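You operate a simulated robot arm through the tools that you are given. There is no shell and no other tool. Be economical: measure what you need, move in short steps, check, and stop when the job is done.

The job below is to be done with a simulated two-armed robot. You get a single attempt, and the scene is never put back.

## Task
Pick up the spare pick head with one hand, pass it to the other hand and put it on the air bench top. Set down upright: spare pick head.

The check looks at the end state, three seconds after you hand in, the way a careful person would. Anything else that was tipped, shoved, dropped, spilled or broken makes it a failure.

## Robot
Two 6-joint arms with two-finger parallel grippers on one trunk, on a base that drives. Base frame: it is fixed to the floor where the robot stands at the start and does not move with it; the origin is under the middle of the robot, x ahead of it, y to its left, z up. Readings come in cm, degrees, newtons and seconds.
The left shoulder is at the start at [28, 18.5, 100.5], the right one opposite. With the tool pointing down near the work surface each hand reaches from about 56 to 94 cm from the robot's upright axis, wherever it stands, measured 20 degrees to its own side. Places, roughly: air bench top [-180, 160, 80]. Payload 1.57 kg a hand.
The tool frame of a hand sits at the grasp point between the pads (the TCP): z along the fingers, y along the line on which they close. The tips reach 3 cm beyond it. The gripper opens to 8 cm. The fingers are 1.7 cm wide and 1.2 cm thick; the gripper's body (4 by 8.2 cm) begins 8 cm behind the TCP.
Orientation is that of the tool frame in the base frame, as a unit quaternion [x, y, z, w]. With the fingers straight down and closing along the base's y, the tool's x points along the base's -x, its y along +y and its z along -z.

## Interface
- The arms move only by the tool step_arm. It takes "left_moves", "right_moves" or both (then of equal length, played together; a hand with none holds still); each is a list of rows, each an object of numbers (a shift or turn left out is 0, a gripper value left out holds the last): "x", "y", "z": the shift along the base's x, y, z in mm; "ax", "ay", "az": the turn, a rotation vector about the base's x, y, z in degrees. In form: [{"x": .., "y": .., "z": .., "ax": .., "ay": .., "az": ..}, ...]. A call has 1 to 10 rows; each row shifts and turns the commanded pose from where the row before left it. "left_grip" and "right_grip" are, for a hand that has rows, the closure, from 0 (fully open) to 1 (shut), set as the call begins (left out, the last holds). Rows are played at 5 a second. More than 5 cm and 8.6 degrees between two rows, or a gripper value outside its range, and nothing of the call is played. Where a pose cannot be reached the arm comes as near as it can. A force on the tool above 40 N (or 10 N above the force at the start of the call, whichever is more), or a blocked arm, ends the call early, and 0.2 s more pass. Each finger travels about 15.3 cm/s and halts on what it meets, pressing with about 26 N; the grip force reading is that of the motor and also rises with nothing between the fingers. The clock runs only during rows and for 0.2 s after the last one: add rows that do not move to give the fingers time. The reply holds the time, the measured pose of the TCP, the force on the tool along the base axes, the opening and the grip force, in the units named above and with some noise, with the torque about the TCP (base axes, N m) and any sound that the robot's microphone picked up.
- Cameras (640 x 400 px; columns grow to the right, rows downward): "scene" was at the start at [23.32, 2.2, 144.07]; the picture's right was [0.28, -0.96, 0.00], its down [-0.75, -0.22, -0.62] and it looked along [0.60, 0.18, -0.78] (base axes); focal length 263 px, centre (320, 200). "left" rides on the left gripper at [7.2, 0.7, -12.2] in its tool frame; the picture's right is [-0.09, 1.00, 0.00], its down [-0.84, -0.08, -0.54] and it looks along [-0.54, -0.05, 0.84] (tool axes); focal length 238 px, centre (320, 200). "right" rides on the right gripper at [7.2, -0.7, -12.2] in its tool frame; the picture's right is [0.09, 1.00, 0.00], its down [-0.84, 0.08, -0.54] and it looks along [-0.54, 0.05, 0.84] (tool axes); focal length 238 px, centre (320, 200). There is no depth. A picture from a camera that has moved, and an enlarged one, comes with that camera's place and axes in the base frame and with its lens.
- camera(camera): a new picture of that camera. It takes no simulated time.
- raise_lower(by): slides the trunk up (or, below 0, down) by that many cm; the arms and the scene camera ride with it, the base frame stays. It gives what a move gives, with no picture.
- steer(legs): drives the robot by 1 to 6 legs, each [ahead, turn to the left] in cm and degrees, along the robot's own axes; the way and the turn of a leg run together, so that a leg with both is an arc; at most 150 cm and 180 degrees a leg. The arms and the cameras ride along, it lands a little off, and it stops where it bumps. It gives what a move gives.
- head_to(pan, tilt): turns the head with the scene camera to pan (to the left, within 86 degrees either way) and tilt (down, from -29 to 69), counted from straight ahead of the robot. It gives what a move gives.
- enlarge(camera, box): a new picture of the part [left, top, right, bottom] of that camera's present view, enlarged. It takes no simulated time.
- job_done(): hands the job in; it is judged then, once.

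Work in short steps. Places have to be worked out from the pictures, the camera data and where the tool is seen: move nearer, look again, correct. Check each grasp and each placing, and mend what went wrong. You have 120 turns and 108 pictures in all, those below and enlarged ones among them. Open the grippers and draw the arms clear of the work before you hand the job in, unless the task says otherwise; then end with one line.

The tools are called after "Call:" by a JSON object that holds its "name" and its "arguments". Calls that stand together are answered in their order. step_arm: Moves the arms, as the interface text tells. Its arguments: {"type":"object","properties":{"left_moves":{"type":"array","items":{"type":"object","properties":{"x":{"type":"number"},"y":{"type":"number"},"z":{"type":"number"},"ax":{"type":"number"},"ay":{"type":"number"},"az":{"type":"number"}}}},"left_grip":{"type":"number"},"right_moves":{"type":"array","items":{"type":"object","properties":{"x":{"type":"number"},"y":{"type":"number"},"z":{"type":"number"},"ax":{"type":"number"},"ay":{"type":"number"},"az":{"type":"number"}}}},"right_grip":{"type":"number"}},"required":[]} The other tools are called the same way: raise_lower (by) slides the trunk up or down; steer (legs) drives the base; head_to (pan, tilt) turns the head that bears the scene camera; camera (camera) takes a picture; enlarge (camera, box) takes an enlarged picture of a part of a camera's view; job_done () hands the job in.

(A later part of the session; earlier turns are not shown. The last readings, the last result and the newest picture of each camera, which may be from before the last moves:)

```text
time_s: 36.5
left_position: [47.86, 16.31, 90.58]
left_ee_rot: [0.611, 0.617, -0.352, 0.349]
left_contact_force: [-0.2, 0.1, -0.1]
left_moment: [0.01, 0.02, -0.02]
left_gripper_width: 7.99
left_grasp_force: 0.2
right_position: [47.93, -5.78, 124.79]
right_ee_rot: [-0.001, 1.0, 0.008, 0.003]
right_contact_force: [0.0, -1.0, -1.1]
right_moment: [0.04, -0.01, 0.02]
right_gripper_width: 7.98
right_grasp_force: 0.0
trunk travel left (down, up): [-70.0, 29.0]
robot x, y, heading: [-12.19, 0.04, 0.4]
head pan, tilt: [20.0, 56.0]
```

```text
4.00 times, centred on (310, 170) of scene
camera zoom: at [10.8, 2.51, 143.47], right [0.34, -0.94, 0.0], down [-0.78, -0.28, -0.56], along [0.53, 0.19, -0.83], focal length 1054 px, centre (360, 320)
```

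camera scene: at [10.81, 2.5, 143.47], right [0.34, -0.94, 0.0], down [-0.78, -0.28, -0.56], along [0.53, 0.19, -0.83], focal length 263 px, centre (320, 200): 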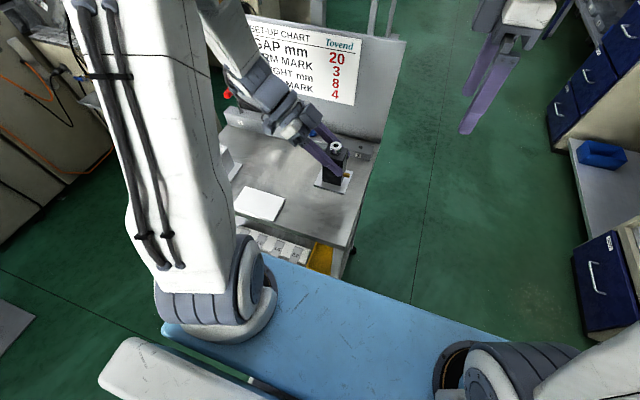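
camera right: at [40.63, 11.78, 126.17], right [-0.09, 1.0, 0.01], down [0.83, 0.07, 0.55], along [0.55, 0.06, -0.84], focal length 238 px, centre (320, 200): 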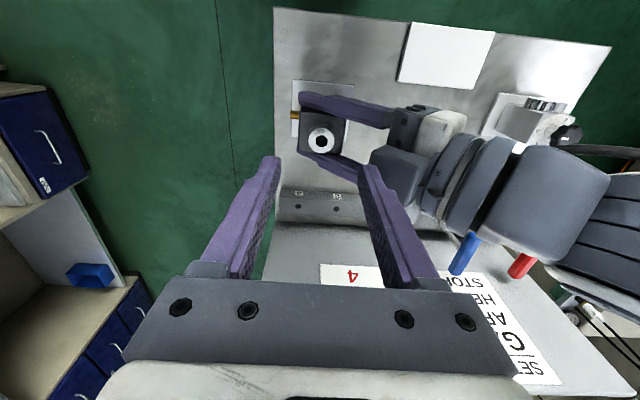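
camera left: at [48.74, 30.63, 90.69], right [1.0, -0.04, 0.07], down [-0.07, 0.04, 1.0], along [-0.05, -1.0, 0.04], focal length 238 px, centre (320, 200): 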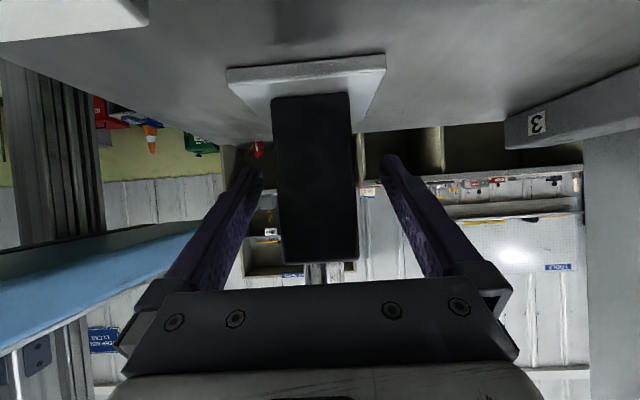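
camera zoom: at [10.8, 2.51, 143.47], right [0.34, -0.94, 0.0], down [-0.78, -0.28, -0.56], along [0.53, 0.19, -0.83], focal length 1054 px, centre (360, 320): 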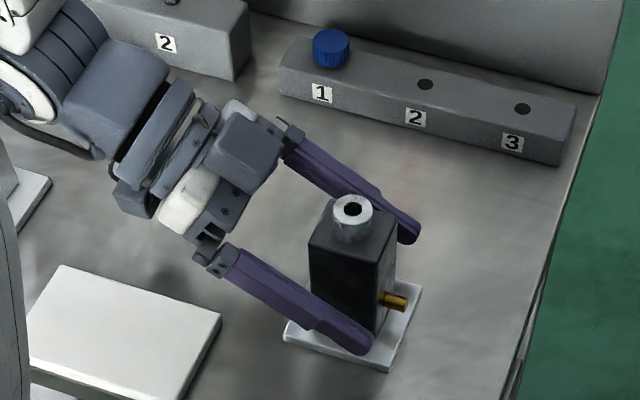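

Block stands where it was. I lower 1.8 cm more, close, then lift in tiny steps watching force.

Call:
{"name": "step_arm", "arguments": {"left_moves": [{"z": -6}, {"z": -6}, {"z": -6}, {}]}}

Call:
{"name": "step_arm", "arguments": {"left_moves": [{}, {}, {}, {}], "left_grip": 1}}

Call:
{"name": "step_arm", "arguments": {"left_moves": [{"z": 1}, {"z": 1}, {}]}}

```text
time_s: 37.5
left_position: [47.9, 16.44, 88.81]
left_ee_rot: [0.612, 0.617, -0.352, 0.349]
left_contact_force: [-0.2, -0.2, 0.2]
left_moment: [0.05, 0.0, 0.0]
left_gripper_width: 8.01
left_grasp_force: 0.1
right_position: [47.92, -5.76, 124.86]
right_ee_rot: [-0.001, 1.0, 0.007, 0.003]
right_contact_force: [-0.3, -0.3, 0.0]
right_moment: [0.03, -0.02, -0.02]
right_gripper_width: 7.99
right_grasp_force: 0.0
trunk travel left (down, up): [-70.0, 29.0]
robot x, y, heading: [-11.85, 0.1, 0.0]
head pan, tilt: [20.0, 56.0]
```

```text
time_s: 38.5
left_position: [47.95, 16.48, 88.71]
left_ee_rot: [0.612, 0.616, -0.352, 0.35]
left_contact_force: [-0.9, -0.6, -0.1]
left_moment: [-0.19, -0.17, -0.01]
left_gripper_width: 3.99
left_grasp_force: 25.4
right_position: [47.94, -5.86, 125.02]
right_ee_rot: [-0.001, 1.0, 0.007, 0.003]
right_contact_force: [0.3, 0.1, -0.8]
right_moment: [0.0, -0.01, 0.02]
right_gripper_width: 8.01
right_grasp_force: 0.0
trunk travel left (down, up): [-70.0, 29.0]
robot x, y, heading: [-12.27, -0.15, 0.2]
head pan, tilt: [20.0, 56.0]
```

```text
time_s: 39.3
left_position: [48.1, 16.28, 89.03]
left_ee_rot: [0.611, 0.617, -0.352, 0.349]
left_contact_force: [-0.8, 0.2, -4.4]
left_moment: [0.02, -0.04, -0.02]
left_gripper_width: 4.02
left_grasp_force: 26.1
right_position: [47.85, -5.84, 124.79]
right_ee_rot: [-0.001, 1.0, 0.007, 0.003]
right_contact_force: [0.6, 1.0, 0.4]
right_moment: [-0.01, -0.01, 0.03]
right_gripper_width: 8.01
right_grasp_force: 0.0
trunk travel left (down, up): [-70.0, 29.0]
robot x, y, heading: [-11.83, 0.0, 0.3]
head pan, tilt: [20.0, 56.0]
```

At +2 mm only the weight shows, so nothing sticks. Lift further and check for slip.

Call:
{"name": "step_arm", "arguments": {"left_moves": [{"z": 3}, {"z": 5}, {"z": 5}, {"z": 5}, {}]}}

Call:
{"name": "camera", "arguments": {"camera": "left"}}

Call:
{"name": "enlarge", "arguments": {"camera": "scene", "box": [240, 120, 380, 220]}}

```text
time_s: 40.5
left_position: [47.94, 16.35, 90.76]
left_ee_rot: [0.611, 0.617, -0.351, 0.349]
left_contact_force: [0.4, 0.0, -4.7]
left_moment: [0.03, -0.01, -0.01]
left_gripper_width: 3.97
left_grasp_force: 25.5
right_position: [47.83, -5.62, 124.97]
right_ee_rot: [0.0, 1.0, 0.007, 0.003]
right_contact_force: [0.1, 0.2, 0.0]
right_moment: [-0.04, 0.02, -0.04]
right_gripper_width: 7.97
right_grasp_force: 0.1
trunk travel left (down, up): [-70.0, 29.0]
robot x, y, heading: [-11.62, -0.02, 0.0]
head pan, tilt: [20.0, 56.0]
```

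```text
71 pictures are left
camera left: at [48.73, 30.63, 90.88], right [1.0, -0.04, 0.07], down [-0.07, 0.04, 1.0], along [-0.05, -1.0, 0.04], focal length 238 px, centre (320, 200)
```

left: 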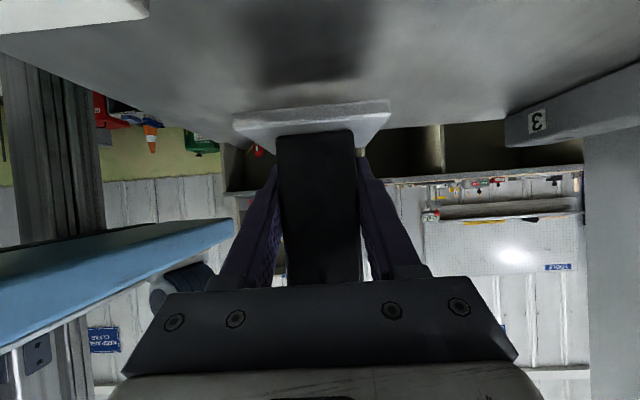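

```text
4.00 times, centred on (310, 170) of scene
camera zoom: at [10.81, 2.51, 143.47], right [0.34, -0.94, 0.0], down [-0.78, -0.28, -0.56], along [0.53, 0.19, -0.83], focal length 1054 px, centre (360, 320)
```

zoom: 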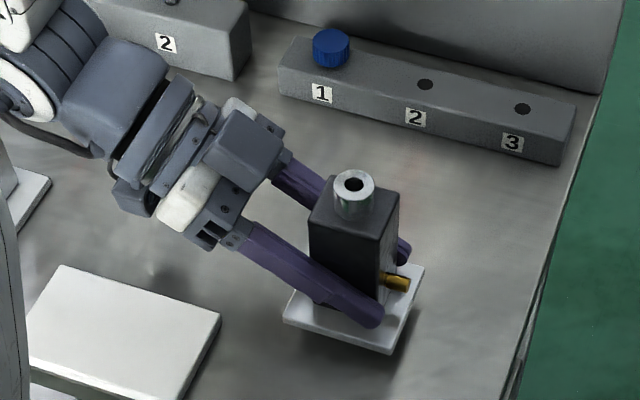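

No slip this time (bottom still 2.8 cm below TCP). Raise the left gently; the right hand yaws +90° at height.

Call:
{"name": "step_arm", "arguments": {"left_moves": [{"z": 8, "y": -4}, {"z": 8, "y": -4}, {"z": 8, "y": -4}, {"z": 8, "y": -4}, {"z": 8, "y": -4}, {"z": 8, "y": -4}, {"z": 8, "y": -4}, {"z": 8, "y": -4}, {"z": 8, "y": -4}, {}], "right_moves": [{"az": 8.5}, {"az": 8.5}, {"az": 8.5}, {"az": 8.5}, {"az": 8.5}, {"az": 8.5}, {"az": 8.5}, {"az": 8.5}, {"az": 8.5}, {"az": 8.5}]}}

Call:
{"name": "step_arm", "arguments": {"right_moves": [{"az": 5.3, "y": 20}, {"y": 35}, {"y": 35}, {"y": 35}, {"y": 35}, {}]}}

Call:
{"name": "camera", "arguments": {"camera": "right"}}

Call:
{"name": "camera", "arguments": {"camera": "left"}}

Call:
{"name": "enlarge", "arguments": {"camera": "scene", "box": [250, 90, 390, 190]}}

```text
time_s: 42.7
left_position: [47.99, 12.59, 97.89]
left_ee_rot: [0.612, 0.617, -0.352, 0.348]
left_contact_force: [-0.4, 0.8, -4.7]
left_moment: [0.02, 0.01, -0.01]
left_gripper_width: 4.0
left_grasp_force: 25.6
right_position: [47.95, -5.83, 124.98]
right_ee_rot: [-0.677, 0.736, 0.008, -0.002]
right_contact_force: [0.3, 0.5, 0.2]
right_moment: [-0.02, -0.02, -0.01]
right_gripper_width: 8.01
right_grasp_force: 0.1
trunk travel left (down, up): [-70.0, 29.0]
robot x, y, heading: [-11.9, 0.53, 0.3]
head pan, tilt: [20.0, 56.0]
```

```text
time_s: 44.1
left_position: [48.09, 12.7, 98.0]
left_ee_rot: [0.611, 0.618, -0.351, 0.349]
left_contact_force: [0.0, 0.7, -4.7]
left_moment: [-0.02, 0.05, -0.01]
left_gripper_width: 3.98
left_grasp_force: 25.5
right_position: [48.08, 10.27, 124.97]
right_ee_rot: [0.71, -0.705, -0.009, 0.003]
right_contact_force: [-0.7, -0.3, 0.0]
right_moment: [-0.02, 0.0, 0.0]
right_gripper_width: 7.99
right_grasp_force: 0.0
trunk travel left (down, up): [-70.0, 29.0]
robot x, y, heading: [-11.87, -0.04, 0.1]
head pan, tilt: [20.0, 56.0]
```

```text
69 pictures are left
camera right: at [48.88, 3.04, 137.14], right [-0.99, -0.1, 0.01], down [-0.08, 0.83, 0.55], along [-0.07, 0.54, -0.84], focal length 238 px, centre (320, 200)
```

right: 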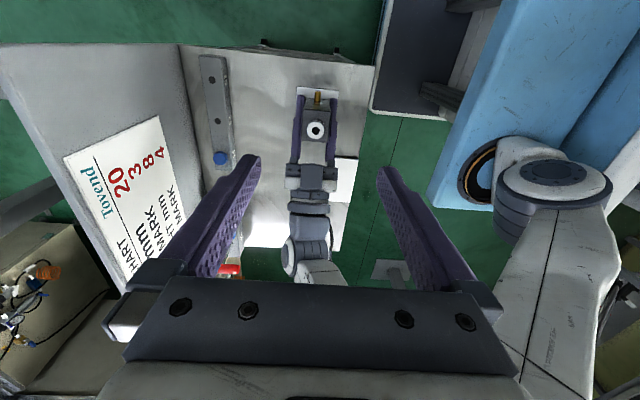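

```text
68 pictures are left
camera left: at [48.78, 26.95, 98.04], right [1.0, -0.04, 0.07], down [-0.07, 0.04, 1.0], along [-0.05, -1.0, 0.04], focal length 238 px, centre (320, 200)
```

left: 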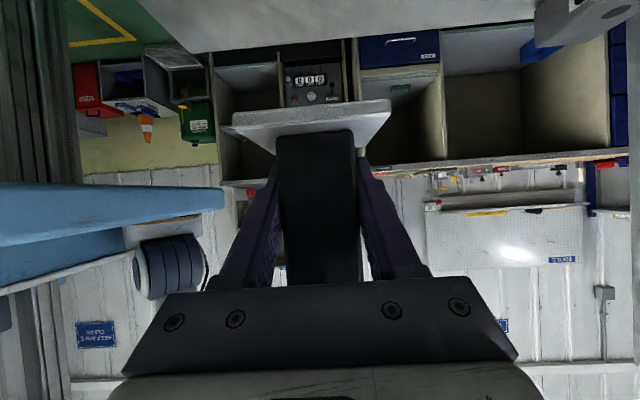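

```text
4.00 times, centred on (320, 140) of scene
camera zoom: at [10.82, 2.53, 143.47], right [0.34, -0.94, 0.0], down [-0.78, -0.28, -0.56], along [0.52, 0.19, -0.83], focal length 1054 px, centre (320, 440)
```

zoom: 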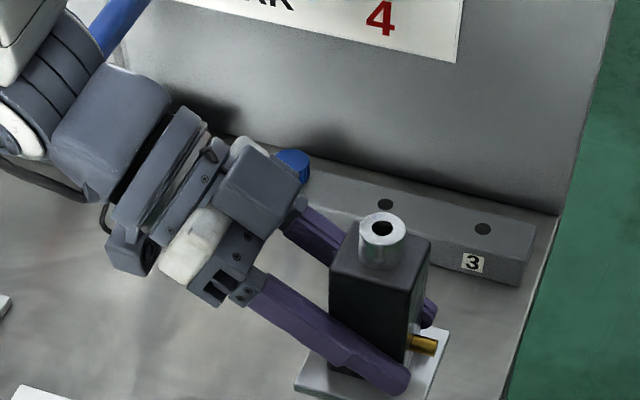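

Block steady. Level the right hand, shift y +1.2 cm to sit on the −y side of the block, and descend to just above the nozzle.

Call:
{"name": "step_arm", "arguments": {"right_moves": [{"y": 12, "ax": -0.5, "ay": -1}, {"z": -30}, {"z": -30}, {"z": -30}, {"z": -30}, {"z": -20}, {}]}}

Call:
{"name": "camera", "arguments": {"camera": "right"}}

Call:
{"name": "enlarge", "arguments": {"camera": "scene", "box": [250, 70, 410, 190]}}

```text
time_s: 45.7
left_position: [48.06, 12.73, 97.89]
left_ee_rot: [0.611, 0.617, -0.351, 0.349]
left_contact_force: [-0.3, 0.4, -5.1]
left_moment: [-0.02, 0.0, 0.0]
left_gripper_width: 3.99
left_grasp_force: 25.8
right_position: [47.94, 11.36, 110.99]
right_ee_rot: [0.71, -0.705, 0.001, 0.0]
right_contact_force: [0.4, 0.0, 0.7]
right_moment: [0.04, 0.02, 0.01]
right_gripper_width: 8.01
right_grasp_force: 0.0
trunk travel left (down, up): [-70.0, 29.0]
robot x, y, heading: [-11.62, 0.13, -0.1]
head pan, tilt: [20.0, 56.0]
```

```text
66 pictures are left
camera right: at [48.52, 4.22, 123.19], right [-0.99, -0.1, 0.0], down [-0.09, 0.84, 0.54], along [-0.05, 0.54, -0.84], focal length 238 px, centre (320, 200)
```

right: 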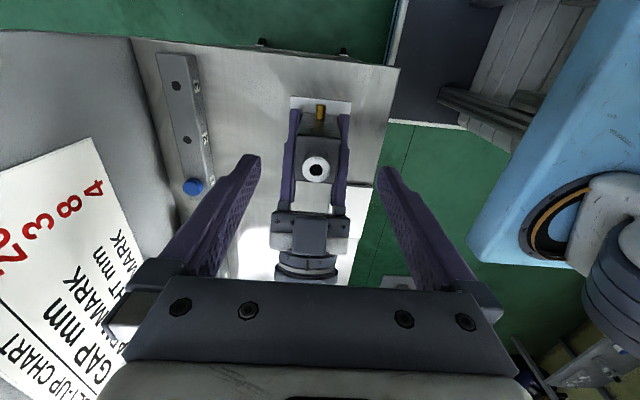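

```text
3.33 times, centred on (330, 130) of scene
camera zoom: at [10.81, 2.51, 143.47], right [0.34, -0.94, 0.0], down [-0.78, -0.28, -0.56], along [0.53, 0.19, -0.83], focal length 878 px, centre (287, 433)
```

zoom: 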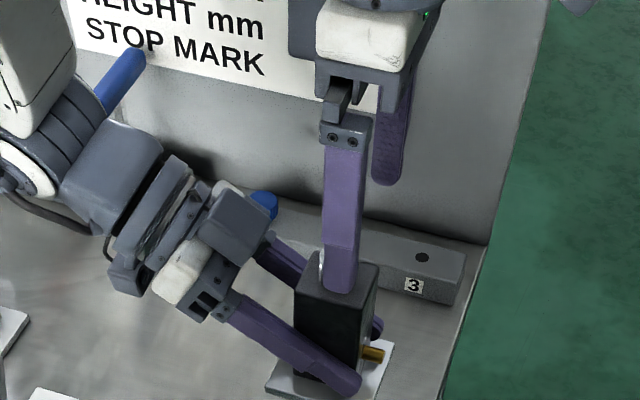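

Alignment looks good. Descend 8.3 cm to straddle the upper body.

Call:
{"name": "step_arm", "arguments": {"right_moves": [{"z": -15}, {"z": -15}, {"z": -15}, {"z": -15}, {"z": -12}, {"z": -11}, {}]}}

Call:
{"name": "camera", "arguments": {"camera": "right"}}

Call:
{"name": "enlarge", "arguments": {"camera": "scene", "box": [250, 70, 410, 190]}}

Call:
{"name": "camera", "arguments": {"camera": "left"}}

```text
time_s: 47.3
left_position: [48.05, 12.72, 97.96]
left_ee_rot: [0.611, 0.617, -0.352, 0.349]
left_contact_force: [0.1, 0.6, -4.5]
left_moment: [0.02, 0.0, 0.02]
left_gripper_width: 3.99
left_grasp_force: 26.0
right_position: [47.88, 11.4, 102.76]
right_ee_rot: [0.71, -0.705, 0.001, -0.002]
right_contact_force: [-0.5, 0.6, 0.5]
right_moment: [-0.01, -0.03, 0.01]
right_gripper_width: 8.02
right_grasp_force: 0.1
trunk travel left (down, up): [-70.0, 29.0]
robot x, y, heading: [-11.9, -0.02, -0.0]
head pan, tilt: [20.0, 56.0]
```

```text
64 pictures are left
camera right: at [48.6, 4.17, 114.9], right [-0.99, -0.1, 0.0], down [-0.09, 0.84, 0.54], along [-0.05, 0.54, -0.84], focal length 238 px, centre (320, 200)
```

right: 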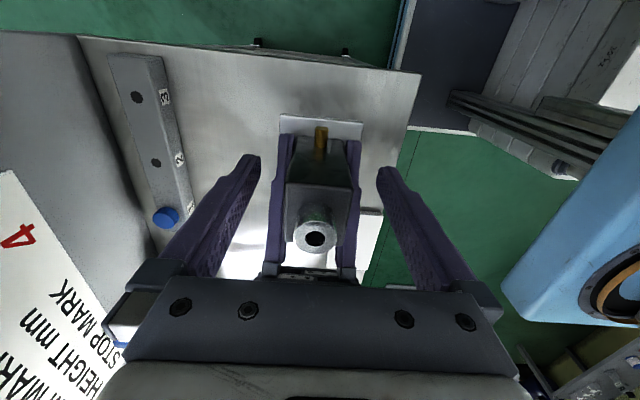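

```text
3.33 times, centred on (330, 130) of scene
camera zoom: at [10.81, 2.51, 143.47], right [0.34, -0.94, 0.0], down [-0.78, -0.28, -0.56], along [0.53, 0.19, -0.83], focal length 878 px, centre (287, 433)
```

zoom: 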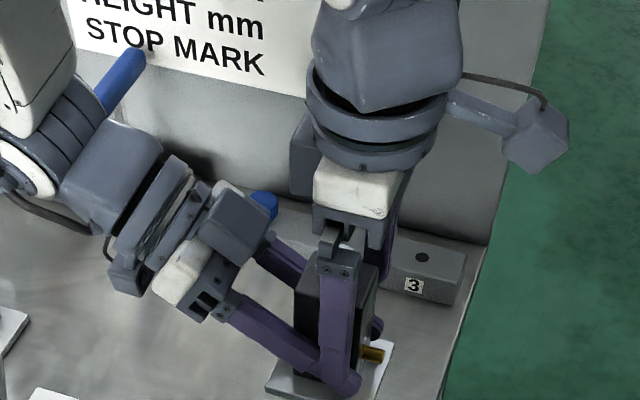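

```text
62 pictures are left
camera left: at [48.78, 26.94, 98.05], right [1.0, -0.04, 0.07], down [-0.07, 0.04, 1.0], along [-0.05, -1.0, 0.04], focal length 238 px, centre (320, 200)
```

left: 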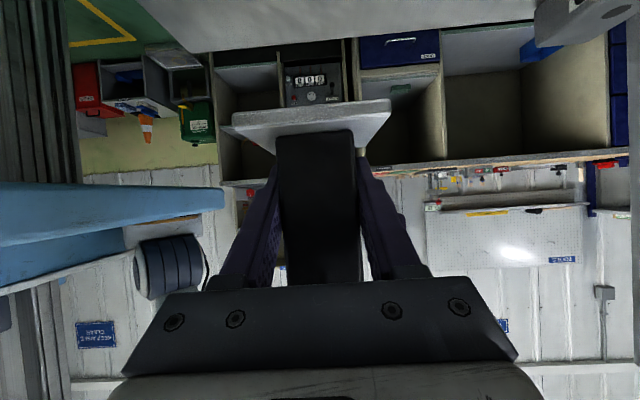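

Straddling well. I raise 5 mm for extra clearance from the left fingers, then close the right gripper.

Call:
{"name": "step_arm", "arguments": {"right_moves": [{"z": 5}, {}]}}

Call:
{"name": "step_arm", "arguments": {"right_moves": [{}, {}, {}, {}], "right_grip": 1}}

Call:
{"name": "enlarge", "arguments": {"camera": "scene", "box": [270, 110, 390, 200]}}

Call:
{"name": "camera", "arguments": {"camera": "right"}}

```text
time_s: 47.9
left_position: [48.04, 12.59, 98.03]
left_ee_rot: [0.612, 0.617, -0.352, 0.348]
left_contact_force: [1.3, -0.6, -5.9]
left_moment: [0.01, -0.01, 0.03]
left_gripper_width: 3.97
left_grasp_force: 26.0
right_position: [48.09, 11.32, 103.23]
right_ee_rot: [0.71, -0.705, 0.002, -0.001]
right_contact_force: [0.5, -0.5, 0.8]
right_moment: [-0.01, 0.0, 0.01]
right_gripper_width: 7.98
right_grasp_force: 0.0
trunk travel left (down, up): [-70.0, 29.0]
robot x, y, heading: [-12.21, -0.15, 0.1]
head pan, tilt: [20.0, 56.0]
```

```text
time_s: 48.9
left_position: [48.02, 12.8, 97.9]
left_ee_rot: [0.612, 0.617, -0.351, 0.349]
left_contact_force: [-3.1, 0.5, -4.9]
left_moment: [-0.06, -0.71, 0.06]
left_gripper_width: 3.98
left_grasp_force: 26.1
right_position: [48.02, 11.31, 103.14]
right_ee_rot: [0.709, -0.705, 0.002, -0.001]
right_contact_force: [4.0, -0.3, -0.1]
right_moment: [0.02, 0.53, -0.11]
right_gripper_width: 3.98
right_grasp_force: 25.9
trunk travel left (down, up): [-70.0, 29.0]
robot x, y, heading: [-11.86, 0.15, -0.1]
head pan, tilt: [20.0, 56.0]
```

```text
4.44 times, centred on (330, 155) of scene
camera zoom: at [10.81, 2.51, 143.47], right [0.34, -0.94, 0.0], down [-0.78, -0.28, -0.56], along [0.53, 0.19, -0.83], focal length 1171 px, centre (276, 400)
```

zoom: 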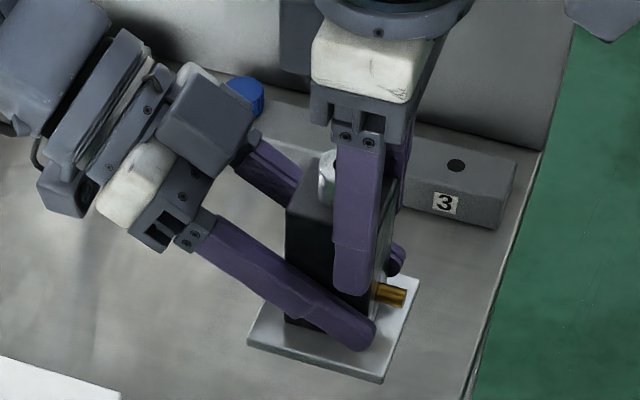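

```text
60 pictures are left
camera right: at [48.66, 4.18, 115.4], right [-0.99, -0.1, 0.0], down [-0.09, 0.84, 0.54], along [-0.05, 0.54, -0.84], focal length 238 px, centre (320, 200)
```

right: 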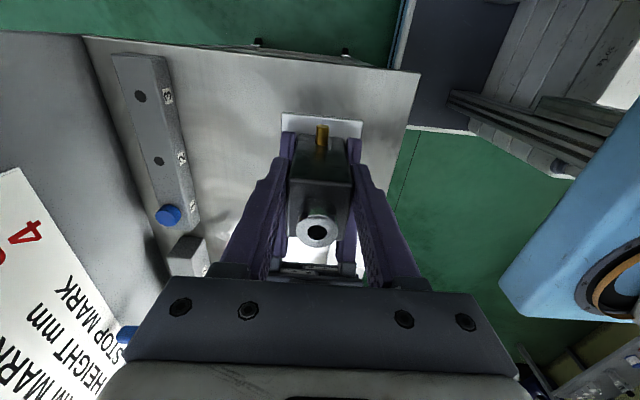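

Both hands hold it at 4.0 cm. Release the left hand and draw it back along its approach.

Call:
{"name": "step_arm", "arguments": {"left_moves": [{}, {}, {}], "left_grip": 0}}

Call:
{"name": "step_arm", "arguments": {"left_moves": [{"y": 17, "z": 10}, {"y": 17, "z": 10}, {"y": 26, "z": 15}, {"y": 34, "z": 20}, {"y": 34, "z": 20}, {"y": 34, "z": 20}, {}]}}

Call:
{"name": "camera", "arguments": {"camera": "scene"}}

Call:
{"name": "camera", "arguments": {"camera": "left"}}

```text
time_s: 49.7
left_position: [48.01, 12.72, 98.02]
left_ee_rot: [0.612, 0.617, -0.352, 0.349]
left_contact_force: [0.2, 0.1, -0.8]
left_moment: [0.01, 0.0, 0.01]
left_gripper_width: 7.96
left_grasp_force: 0.0
right_position: [48.01, 11.31, 103.25]
right_ee_rot: [0.71, -0.704, 0.001, 0.0]
right_contact_force: [-0.7, 0.1, 0.0]
right_moment: [-0.07, 0.0, 0.02]
right_gripper_width: 3.98
right_grasp_force: 26.1
trunk travel left (down, up): [-70.0, 29.0]
robot x, y, heading: [-12.12, -0.26, 0.2]
head pan, tilt: [20.0, 56.0]
```

```text
time_s: 51.3
left_position: [47.99, 28.99, 107.6]
left_ee_rot: [0.612, 0.616, -0.352, 0.349]
left_contact_force: [-0.1, -1.1, -1.2]
left_moment: [0.01, 0.01, 0.01]
left_gripper_width: 7.99
left_grasp_force: 0.1
right_position: [48.02, 11.29, 103.18]
right_ee_rot: [0.709, -0.705, 0.002, -0.001]
right_contact_force: [0.0, -0.2, -0.1]
right_moment: [-0.05, 0.02, -0.02]
right_gripper_width: 3.95
right_grasp_force: 26.1
trunk travel left (down, up): [-70.0, 29.0]
robot x, y, heading: [-12.03, 0.09, 0.1]
head pan, tilt: [20.0, 56.0]
```

```text
59 pictures are left
camera scene: at [10.81, 2.52, 143.47], right [0.34, -0.94, 0.0], down [-0.78, -0.28, -0.56], along [0.53, 0.19, -0.83], focal length 263 px, centre (320, 200)
```

scene: 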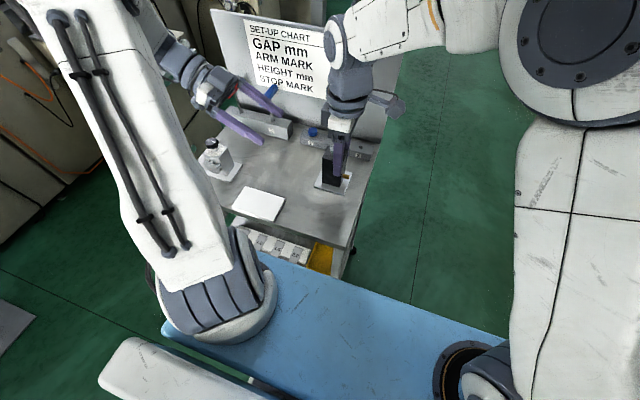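

```text
58 pictures are left
camera left: at [48.68, 43.24, 107.68], right [1.0, -0.04, 0.07], down [-0.07, 0.04, 1.0], along [-0.05, -1.0, 0.04], focal length 238 px, centre (320, 200)
```

left: 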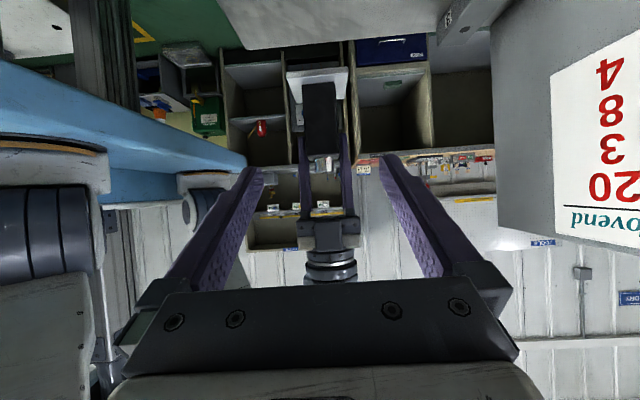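

The right hand holds the block at the same height (bottom about z 95). Lift it gently and check it stays put.

Call:
{"name": "step_arm", "arguments": {"right_moves": [{"z": 5}, {"z": 8}, {"z": 8}, {"z": 8}, {"z": 8}, {"z": 8}, {"z": 8}, {}]}}

Call:
{"name": "enlarge", "arguments": {"camera": "scene", "box": [250, 90, 410, 210]}}

Call:
{"name": "camera", "arguments": {"camera": "right"}}

```text
time_s: 53.1
left_position: [47.9, 28.91, 107.6]
left_ee_rot: [0.612, 0.617, -0.351, 0.349]
left_contact_force: [-0.1, 0.1, -0.1]
left_moment: [0.0, 0.01, 0.01]
left_gripper_width: 8.03
left_grasp_force: 0.2
right_position: [47.91, 11.47, 108.5]
right_ee_rot: [0.71, -0.704, 0.001, -0.001]
right_contact_force: [-0.7, 1.8, -5.3]
right_moment: [-0.1, 0.0, -0.01]
right_gripper_width: 3.97
right_grasp_force: 25.6
trunk travel left (down, up): [-70.0, 29.0]
robot x, y, heading: [-11.86, -0.37, -0.1]
head pan, tilt: [20.0, 56.0]
```

```text
3.33 times, centred on (330, 150) of scene
camera zoom: at [10.81, 2.51, 143.47], right [0.34, -0.94, 0.0], down [-0.78, -0.28, -0.56], along [0.53, 0.19, -0.83], focal length 878 px, centre (287, 367)
```

zoom: 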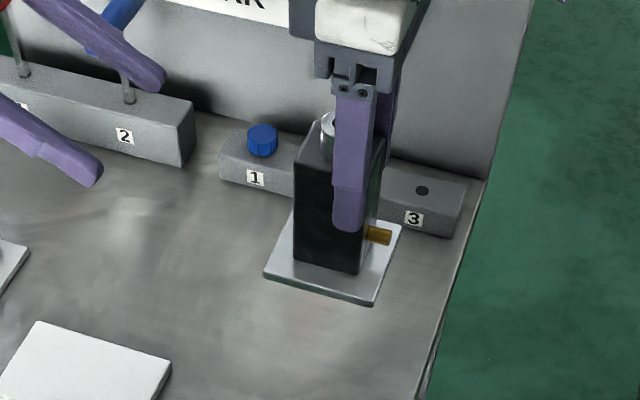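

```text
56 pictures are left
camera right: at [48.58, 4.22, 120.65], right [-0.99, -0.1, 0.0], down [-0.09, 0.84, 0.54], along [-0.05, 0.54, -0.84], focal length 238 px, centre (320, 200)
```

right: 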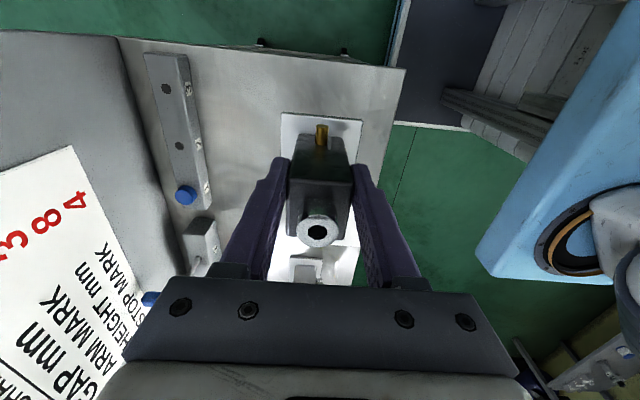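

Handover succeeded; the right hand carries the block (about 5 N, no slip). I raise both hands clear and pan to check the rear before driving.

Call:
{"name": "step_arm", "arguments": {"left_moves": [{"z": 10}, {"z": 15}, {"z": 15}, {"z": 15}, {"z": 15}, {"z": 15}, {"z": 15}, {}], "right_moves": [{"z": 6, "y": -5}, {"z": 10, "y": -10}, {"z": 10, "y": -10}, {"z": 10, "y": -10}, {"z": 10, "y": -10}, {"z": 10, "y": -10}, {"z": 5, "y": -5}, {}]}}

Call:
{"name": "head_to", "arguments": {"pan": -86, "tilt": 30}}

Call:
{"name": "camera", "arguments": {"camera": "scene"}}

Call:
{"name": "head_to", "arguments": {"pan": 86, "tilt": 40}}

Call:
{"name": "camera", "arguments": {"camera": "scene"}}

```text
time_s: 54.9
left_position: [48.03, 28.72, 117.53]
left_ee_rot: [0.612, 0.616, -0.352, 0.349]
left_contact_force: [0.4, 0.2, -0.3]
left_moment: [0.0, 0.04, 0.01]
left_gripper_width: 8.01
left_grasp_force: 0.0
right_position: [47.92, 5.36, 114.45]
right_ee_rot: [0.71, -0.705, 0.002, -0.001]
right_contact_force: [0.5, 0.3, -4.7]
right_moment: [-0.07, 0.01, 0.02]
right_gripper_width: 3.97
right_grasp_force: 25.6
trunk travel left (down, up): [-70.0, 29.0]
robot x, y, heading: [-12.05, 0.01, 0.1]
head pan, tilt: [20.0, 56.0]
```

```text
time_s: 56.8
left_position: [47.98, 28.86, 117.51]
left_ee_rot: [0.612, 0.617, -0.351, 0.348]
left_contact_force: [0.8, -0.5, 0.3]
left_moment: [0.0, 0.01, 0.0]
left_gripper_width: 7.98
left_grasp_force: 0.0
right_position: [48.02, 5.36, 114.5]
right_ee_rot: [0.709, -0.705, 0.001, 0.0]
right_contact_force: [1.0, 0.1, -4.3]
right_moment: [-0.1, 0.02, -0.02]
right_gripper_width: 3.97
right_grasp_force: 25.8
trunk travel left (down, up): [-70.0, 29.0]
robot x, y, heading: [-12.1, 0.03, 0.2]
head pan, tilt: [-85.9, 30.0]
```

```text
55 pictures are left
camera scene: at [4.8, -8.95, 147.2], right [-1.0, -0.07, 0.0], down [-0.04, 0.5, -0.87], along [0.06, -0.86, -0.5], focal length 263 px, centre (320, 200)
```

scene: 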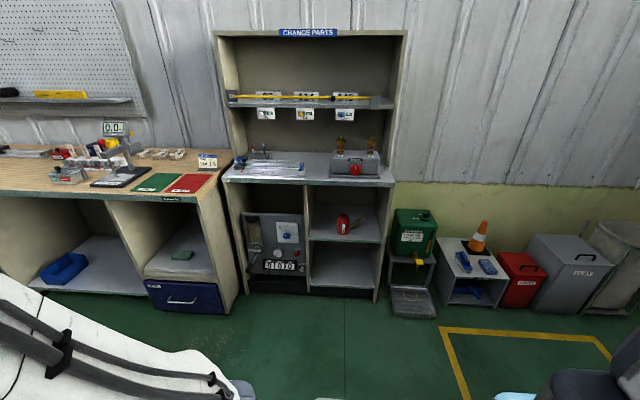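

```text
time_s: 59.4
left_position: [48.0, 28.86, 117.38]
left_ee_rot: [0.612, 0.616, -0.353, 0.349]
left_contact_force: [0.9, 0.4, -0.1]
left_moment: [0.0, 0.03, -0.02]
left_gripper_width: 8.01
left_grasp_force: 0.0
right_position: [48.0, 5.34, 114.59]
right_ee_rot: [0.709, -0.705, 0.003, -0.002]
right_contact_force: [-0.3, 0.3, -4.4]
right_moment: [-0.08, 0.0, -0.01]
right_gripper_width: 3.99
right_grasp_force: 25.7
trunk travel left (down, up): [-70.0, 29.0]
robot x, y, heading: [-11.73, 0.15, 0.3]
head pan, tilt: [85.9, 40.0]
```

```text
54 pictures are left
camera scene: at [4.73, 8.55, 145.67], right [1.0, -0.07, 0.0], down [-0.04, -0.64, -0.77], along [0.05, 0.76, -0.64], focal length 263 px, centre (320, 200)
```

scene: 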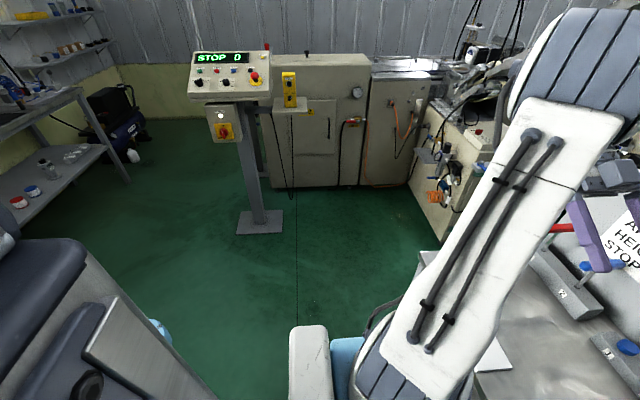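

Rear floor is clear. The air bench's front edge looks to be near x −163, running along y, with a control pedestal near (−33, 157). Back up 40 cm, turn left 120° and look.

Call:
{"name": "steer", "arguments": {"legs": [[-40, 0], [0, 120]]}}

Call:
{"name": "head_to", "arguments": {"pan": 20, "tilt": 25}}

Call:
{"name": "camera", "arguments": {"camera": "scene"}}

```text
time_s: 66.7
left_position: [-104.59, 40.79, 117.42]
left_ee_rot: [-0.203, 0.844, 0.112, 0.483]
left_contact_force: [0.4, 0.6, -0.9]
left_moment: [-0.02, -0.01, -0.02]
left_gripper_width: 8.02
left_grasp_force: 0.0
right_position: [-83.58, 51.23, 114.48]
right_ee_rot: [0.972, 0.233, 0.0, -0.002]
right_contact_force: [-0.4, -0.3, -4.8]
right_moment: [0.02, -0.07, 0.02]
right_gripper_width: 3.99
right_grasp_force: 26.7
trunk travel left (down, up): [-70.0, 29.0]
robot x, y, heading: [-51.98, 0.14, 116.6]
head pan, tilt: [85.9, 40.0]
```

```text
time_s: 68.1
left_position: [-104.64, 40.76, 117.41]
left_ee_rot: [-0.202, 0.845, 0.111, 0.483]
left_contact_force: [-0.2, -0.3, 0.1]
left_moment: [0.03, -0.01, 0.0]
left_gripper_width: 8.0
left_grasp_force: 0.1
right_position: [-83.6, 51.18, 114.48]
right_ee_rot: [0.972, 0.233, 0.0, -0.002]
right_contact_force: [-0.3, 0.1, -5.3]
right_moment: [0.02, -0.08, 0.02]
right_gripper_width: 3.97
right_grasp_force: 25.2
trunk travel left (down, up): [-70.0, 29.0]
robot x, y, heading: [-52.09, -0.04, 116.5]
head pan, tilt: [20.0, 25.0]
```

```text
53 pictures are left
camera scene: at [-65.87, 20.67, 147.99], right [0.69, 0.73, 0.0], down [0.31, -0.29, -0.91], along [-0.66, 0.62, -0.42], focal length 263 px, centre (320, 200)
```

scene: 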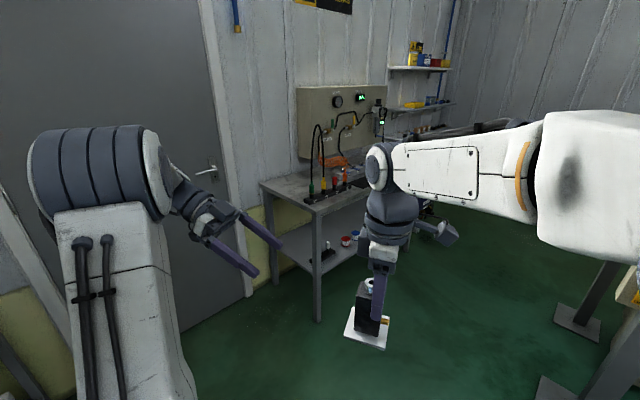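

The bench spans about x −222…−162, y 109…232. Zoom on its top to find free space.

Call:
{"name": "enlarge", "arguments": {"camera": "scene", "box": [250, 80, 410, 220]}}

```text
2.86 times, centred on (330, 150) of scene
camera zoom: at [-65.87, 20.67, 147.99], right [0.69, 0.73, 0.0], down [0.31, -0.29, -0.91], along [-0.66, 0.62, -0.42], focal length 753 px, centre (291, 343)
```

zoom: 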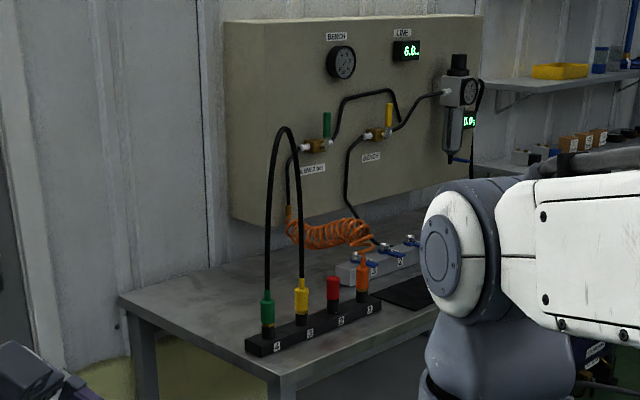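

Hoses stand in a strip near (−175, 112–151); a black mat is near (−174, 161). I drive closer to see the top from the front.

Call:
{"name": "steer", "arguments": {"legs": [[80, 0]]}}

Call:
{"name": "head_to", "arguments": {"pan": 25, "tilt": 30}}

Call:
{"name": "camera", "arguments": {"camera": "scene"}}

```text
time_s: 72.4
left_position: [-139.82, 113.12, 117.47]
left_ee_rot: [-0.199, 0.846, 0.11, 0.483]
left_contact_force: [1.2, 0.4, -0.1]
left_moment: [-0.03, -0.02, 0.03]
left_gripper_width: 8.0
left_grasp_force: 0.0
right_position: [-118.62, 123.33, 114.47]
right_ee_rot: [0.973, 0.229, 0.001, -0.002]
right_contact_force: [-0.3, -1.4, -4.3]
right_moment: [0.06, -0.06, -0.01]
right_gripper_width: 3.96
right_grasp_force: 25.9
trunk travel left (down, up): [-70.0, 29.0]
robot x, y, heading: [-87.78, 71.86, 116.3]
head pan, tilt: [20.0, 25.0]
```

```text
time_s: 73.1
left_position: [-139.81, 113.09, 117.35]
left_ee_rot: [-0.199, 0.846, 0.11, 0.483]
left_contact_force: [0.0, 0.3, -0.1]
left_moment: [-0.03, 0.01, 0.0]
left_gripper_width: 8.03
left_grasp_force: 0.0
right_position: [-118.71, 123.27, 114.5]
right_ee_rot: [0.974, 0.228, 0.001, 0.0]
right_contact_force: [0.2, -0.4, -4.3]
right_moment: [0.03, -0.04, -0.04]
right_gripper_width: 3.96
right_grasp_force: 26.0
trunk travel left (down, up): [-70.0, 29.0]
robot x, y, heading: [-87.75, 71.83, 116.2]
head pan, tilt: [25.0, 30.0]
```

```text
51 pictures are left
camera scene: at [-101.65, 91.96, 147.2], right [0.63, 0.78, 0.0], down [0.39, -0.31, -0.87], along [-0.67, 0.54, -0.5], focal length 263 px, centre (320, 200)
```

scene: 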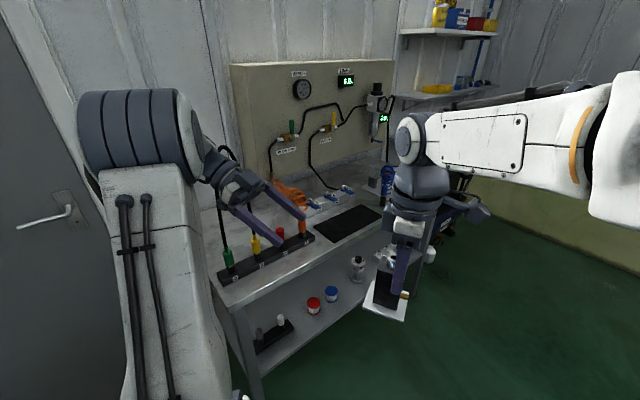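

A black mat lies about x −179…−164, y 144…177 on the bench. Zoom to see the surfaces.

Call:
{"name": "enlarge", "arguments": {"camera": "scene", "box": [260, 150, 420, 270]}}

```text
3.33 times, centred on (340, 210) of scene
camera zoom: at [-101.65, 91.96, 147.2], right [0.63, 0.78, 0.0], down [0.39, -0.31, -0.87], along [-0.67, 0.54, -0.5], focal length 878 px, centre (253, 167)
```

zoom: 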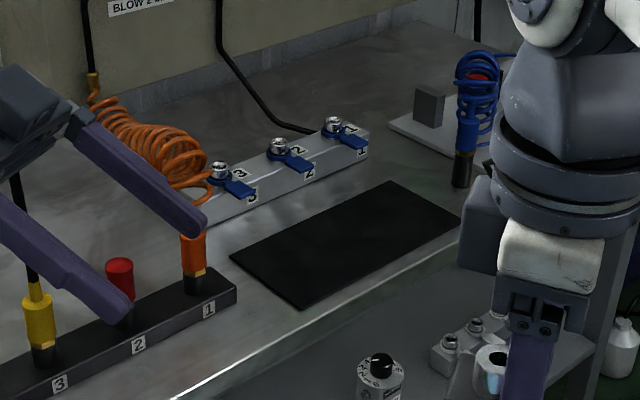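

The black mat (centre about (−169, 163)) is the free area, and I'll place the block on it. Before turning near the hoses (arc top ~z 125) I retract and raise the left hand, and swing the right hand to the robot's right and up.

Call:
{"name": "step_arm", "arguments": {"left_moves": [{"y": -16, "z": 10}, {"y": -16, "z": 25}, {"y": -16, "z": 25}, {"y": -16, "z": 25}, {"y": -16, "z": 25}, {"y": -16, "z": 25}, {"y": -16, "z": 25}, {"y": -16, "z": 25}, {"y": -16, "z": 10}, {"y": -16}], "right_moves": [{"x": 15, "y": 7, "z": 5}, {"x": 25, "y": 12, "z": 10}, {"x": 30, "y": 15, "z": 10}, {"x": 30, "y": 15, "z": 10}, {"x": 30, "y": 15, "z": 10}, {"x": 30, "y": 15, "z": 10}, {"x": 30, "y": 15, "z": 10}, {"x": 30, "y": 15, "z": 10}, {"x": 25, "y": 12, "z": 5}, {}]}}

Call:
{"name": "camera", "arguments": {"camera": "scene"}}

Call:
{"name": "camera", "arguments": {"camera": "right"}}

```text
time_s: 75.3
left_position: [-134.31, 104.43, 122.94]
left_ee_rot: [-0.199, 0.846, 0.109, 0.483]
left_contact_force: [-0.2, -0.6, 0.0]
left_moment: [0.02, 0.01, 0.03]
left_gripper_width: 8.0
left_grasp_force: 0.0
left hand out of reach, approached as far as the arm can: row 3, 4, 5, 6, 7, 8, 9, 10
right_position: [-94.17, 135.52, 122.7]
right_ee_rot: [0.973, 0.229, 0.001, -0.001]
right_contact_force: [-0.6, 0.2, -5.1]
right_moment: [0.01, -0.06, -0.01]
right_gripper_width: 4.0
right_grasp_force: 26.1
trunk travel left (down, up): [-70.0, 29.0]
robot x, y, heading: [-87.49, 71.73, 116.0]
head pan, tilt: [25.0, 30.0]
```

```text
49 pictures are left
camera scene: at [-101.63, 91.98, 147.2], right [0.63, 0.78, 0.0], down [0.39, -0.31, -0.87], along [-0.67, 0.54, -0.5], focal length 263 px, centre (320, 200)
```

scene: 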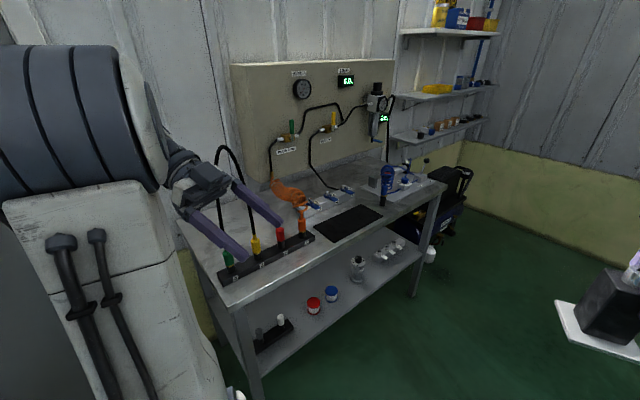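

```text
48 pictures are left
camera right: at [-88.05, 139.36, 134.87], right [0.53, -0.85, 0.0], down [-0.72, -0.44, 0.54], along [-0.46, -0.28, -0.84], focal length 238 px, centre (320, 200)
```

right: 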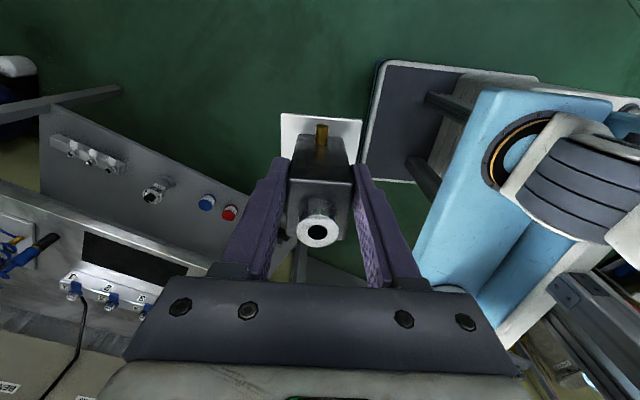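

Base front is ~35 cm ahead of the axis. The left arm hit its height limit, so I raise the trunk 20 cm for clearance over the hoses, then drive 52 cm and turn left 49°.

Call:
{"name": "raise_lower", "arguments": {"by": 20}}

Call:
{"name": "steer", "arguments": {"legs": [[52, 0]]}}

Call:
{"name": "camera", "arguments": {"camera": "scene"}}

```text
time_s: 77.4
left_position: [-134.17, 104.46, 142.86]
left_ee_rot: [-0.199, 0.846, 0.11, 0.482]
left_contact_force: [1.1, 0.8, -0.4]
left_moment: [0.0, -0.02, 0.0]
left_gripper_width: 8.01
left_grasp_force: 0.0
right_position: [-94.16, 135.44, 142.71]
right_ee_rot: [0.974, 0.228, 0.001, 0.0]
right_contact_force: [0.3, 0.5, -5.1]
right_moment: [0.05, -0.07, -0.02]
right_gripper_width: 4.01
right_grasp_force: 25.9
trunk travel left (down, up): [-90.0, 9.0]
robot x, y, heading: [-87.07, 71.83, 116.1]
head pan, tilt: [25.0, 30.0]
```

```text
time_s: 80.5
left_position: [-157.75, 151.58, 142.89]
left_ee_rot: [-0.203, 0.845, 0.112, 0.483]
left_contact_force: [-0.2, -0.1, 0.6]
left_moment: [0.01, 0.0, -0.03]
left_gripper_width: 7.97
left_grasp_force: 0.0
right_position: [-117.98, 183.06, 142.63]
right_ee_rot: [0.973, 0.232, 0.001, -0.002]
right_contact_force: [0.5, 0.2, -4.8]
right_moment: [0.02, -0.05, -0.04]
right_gripper_width: 3.98
right_grasp_force: 25.7
trunk travel left (down, up): [-90.0, 9.0]
robot x, y, heading: [-111.06, 118.97, 116.3]
head pan, tilt: [25.0, 30.0]
```

```text
47 pictures are left
camera scene: at [-125.18, 139.34, 167.2], right [0.62, 0.78, 0.0], down [0.39, -0.31, -0.87], along [-0.68, 0.54, -0.5], focal length 263 px, centre (320, 200)
```

scene: 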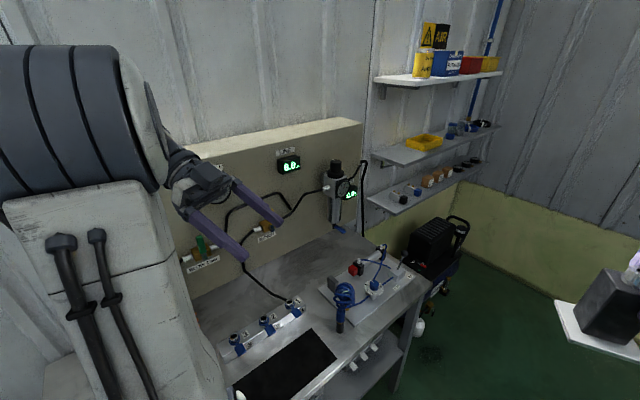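

All clear; turn left 49° to about heading 165 and look at the mat.

Call:
{"name": "steer", "arguments": {"legs": [[0, 49]]}}

Call:
{"name": "head_to", "arguments": {"pan": -10, "tilt": 50}}

Call:
{"name": "camera", "arguments": {"camera": "scene"}}

Call:
{"name": "camera", "arguments": {"camera": "right"}}

```text
time_s: 83.1
left_position: [-166.48, 106.17, 142.93]
left_ee_rot: [-0.528, 0.691, 0.297, 0.394]
left_contact_force: [-0.1, -1.0, 0.1]
left_moment: [0.0, -0.02, 0.02]
left_gripper_width: 7.99
left_grasp_force: 0.1
right_position: [-162.92, 156.78, 142.67]
right_ee_rot: [0.795, 0.606, 0.0, -0.001]
right_contact_force: [0.1, 0.2, -5.0]
right_moment: [0.09, -0.02, 0.01]
right_gripper_width: 3.97
right_grasp_force: 25.8
trunk travel left (down, up): [-90.0, 9.0]
robot x, y, heading: [-111.37, 119.59, 164.6]
head pan, tilt: [25.0, 30.0]
```

```text
time_s: 84.1
left_position: [-166.53, 106.18, 142.93]
left_ee_rot: [-0.528, 0.691, 0.298, 0.395]
left_contact_force: [-0.4, -0.2, 0.4]
left_moment: [0.0, 0.01, 0.03]
left_gripper_width: 7.99
left_grasp_force: 0.2
right_position: [-163.03, 156.81, 142.69]
right_ee_rot: [0.795, 0.607, -0.001, -0.001]
right_contact_force: [-0.6, -0.1, -5.9]
right_moment: [0.07, -0.05, -0.02]
right_gripper_width: 4.01
right_grasp_force: 25.9
trunk travel left (down, up): [-90.0, 9.0]
robot x, y, heading: [-110.91, 118.8, 164.7]
head pan, tilt: [-10.0, 50.0]
```

```text
46 pictures are left
camera scene: at [-133.37, 126.96, 164.25], right [0.43, 0.9, 0.0], down [0.69, -0.33, -0.64], along [-0.58, 0.28, -0.77], focal length 263 px, centre (320, 200)
```

scene: 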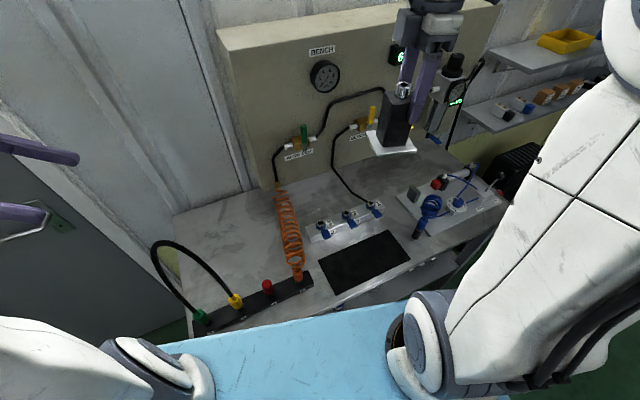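

```text
45 pictures are left
camera right: at [-161.75, 163.89, 154.86], right [0.98, -0.17, 0.0], down [-0.14, -0.83, 0.54], along [-0.1, -0.53, -0.84], focal length 238 px, centre (320, 200)
```

right: 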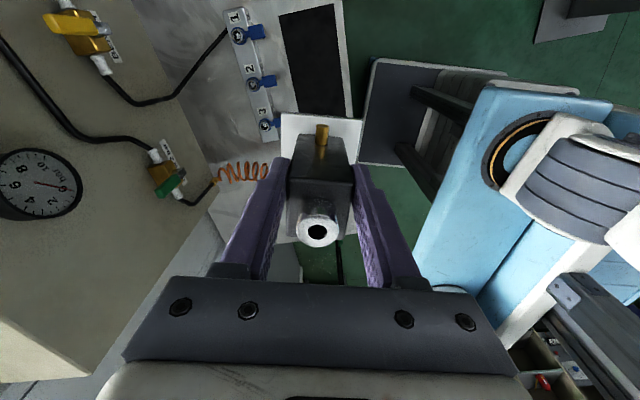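

The mat spans about x −172…−159, y 145…175. I move the TCP to (−165.2, 161) so the block is over its centre, and descend with the arm only, keeping the left hand above the hoses.

Call:
{"name": "step_arm", "arguments": {"right_moves": [{"x": -11, "y": 21}, {"x": -11, "y": 21}, {"z": -30}, {"z": -45}, {"z": -45}, {"z": -45}, {"z": -45}, {"z": -45}, {"z": -30}, {}]}}

Call:
{"name": "camera", "arguments": {"camera": "scene"}}

Call:
{"name": "camera", "arguments": {"camera": "right"}}

```text
time_s: 86.3
left_position: [-166.41, 106.24, 142.81]
left_ee_rot: [-0.527, 0.691, 0.297, 0.396]
left_contact_force: [-0.1, -0.3, 0.0]
left_moment: [0.04, 0.03, 0.01]
left_gripper_width: 8.0
left_grasp_force: 0.0
right_position: [-165.14, 161.13, 114.05]
right_ee_rot: [0.795, 0.606, 0.001, -0.002]
right_contact_force: [-0.6, 0.1, -5.7]
right_moment: [0.09, 0.0, 0.0]
right_gripper_width: 3.97
right_grasp_force: 26.1
trunk travel left (down, up): [-90.0, 9.0]
robot x, y, heading: [-110.62, 119.51, 164.5]
head pan, tilt: [-10.0, 50.0]
```

```text
44 pictures are left
camera scene: at [-133.38, 126.98, 164.25], right [0.43, 0.9, 0.0], down [0.69, -0.33, -0.64], along [-0.58, 0.28, -0.77], focal length 263 px, centre (320, 200)
```

scene: 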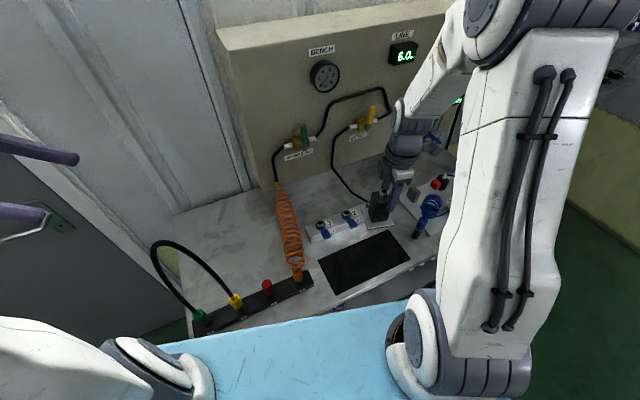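

```text
43 pictures are left
camera right: at [-163.9, 168.22, 126.24], right [0.98, -0.17, 0.0], down [-0.14, -0.83, 0.54], along [-0.1, -0.53, -0.84], focal length 238 px, centre (320, 200)
```

right: 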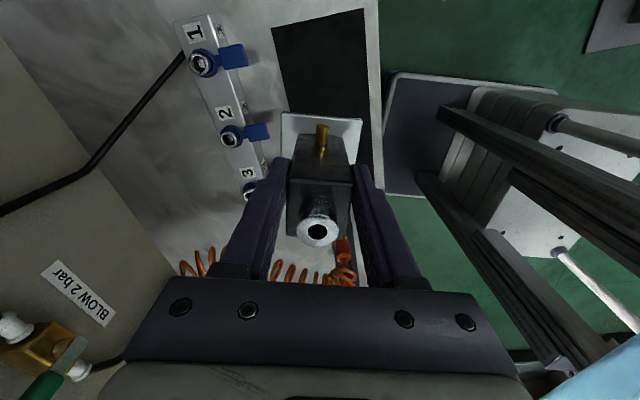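

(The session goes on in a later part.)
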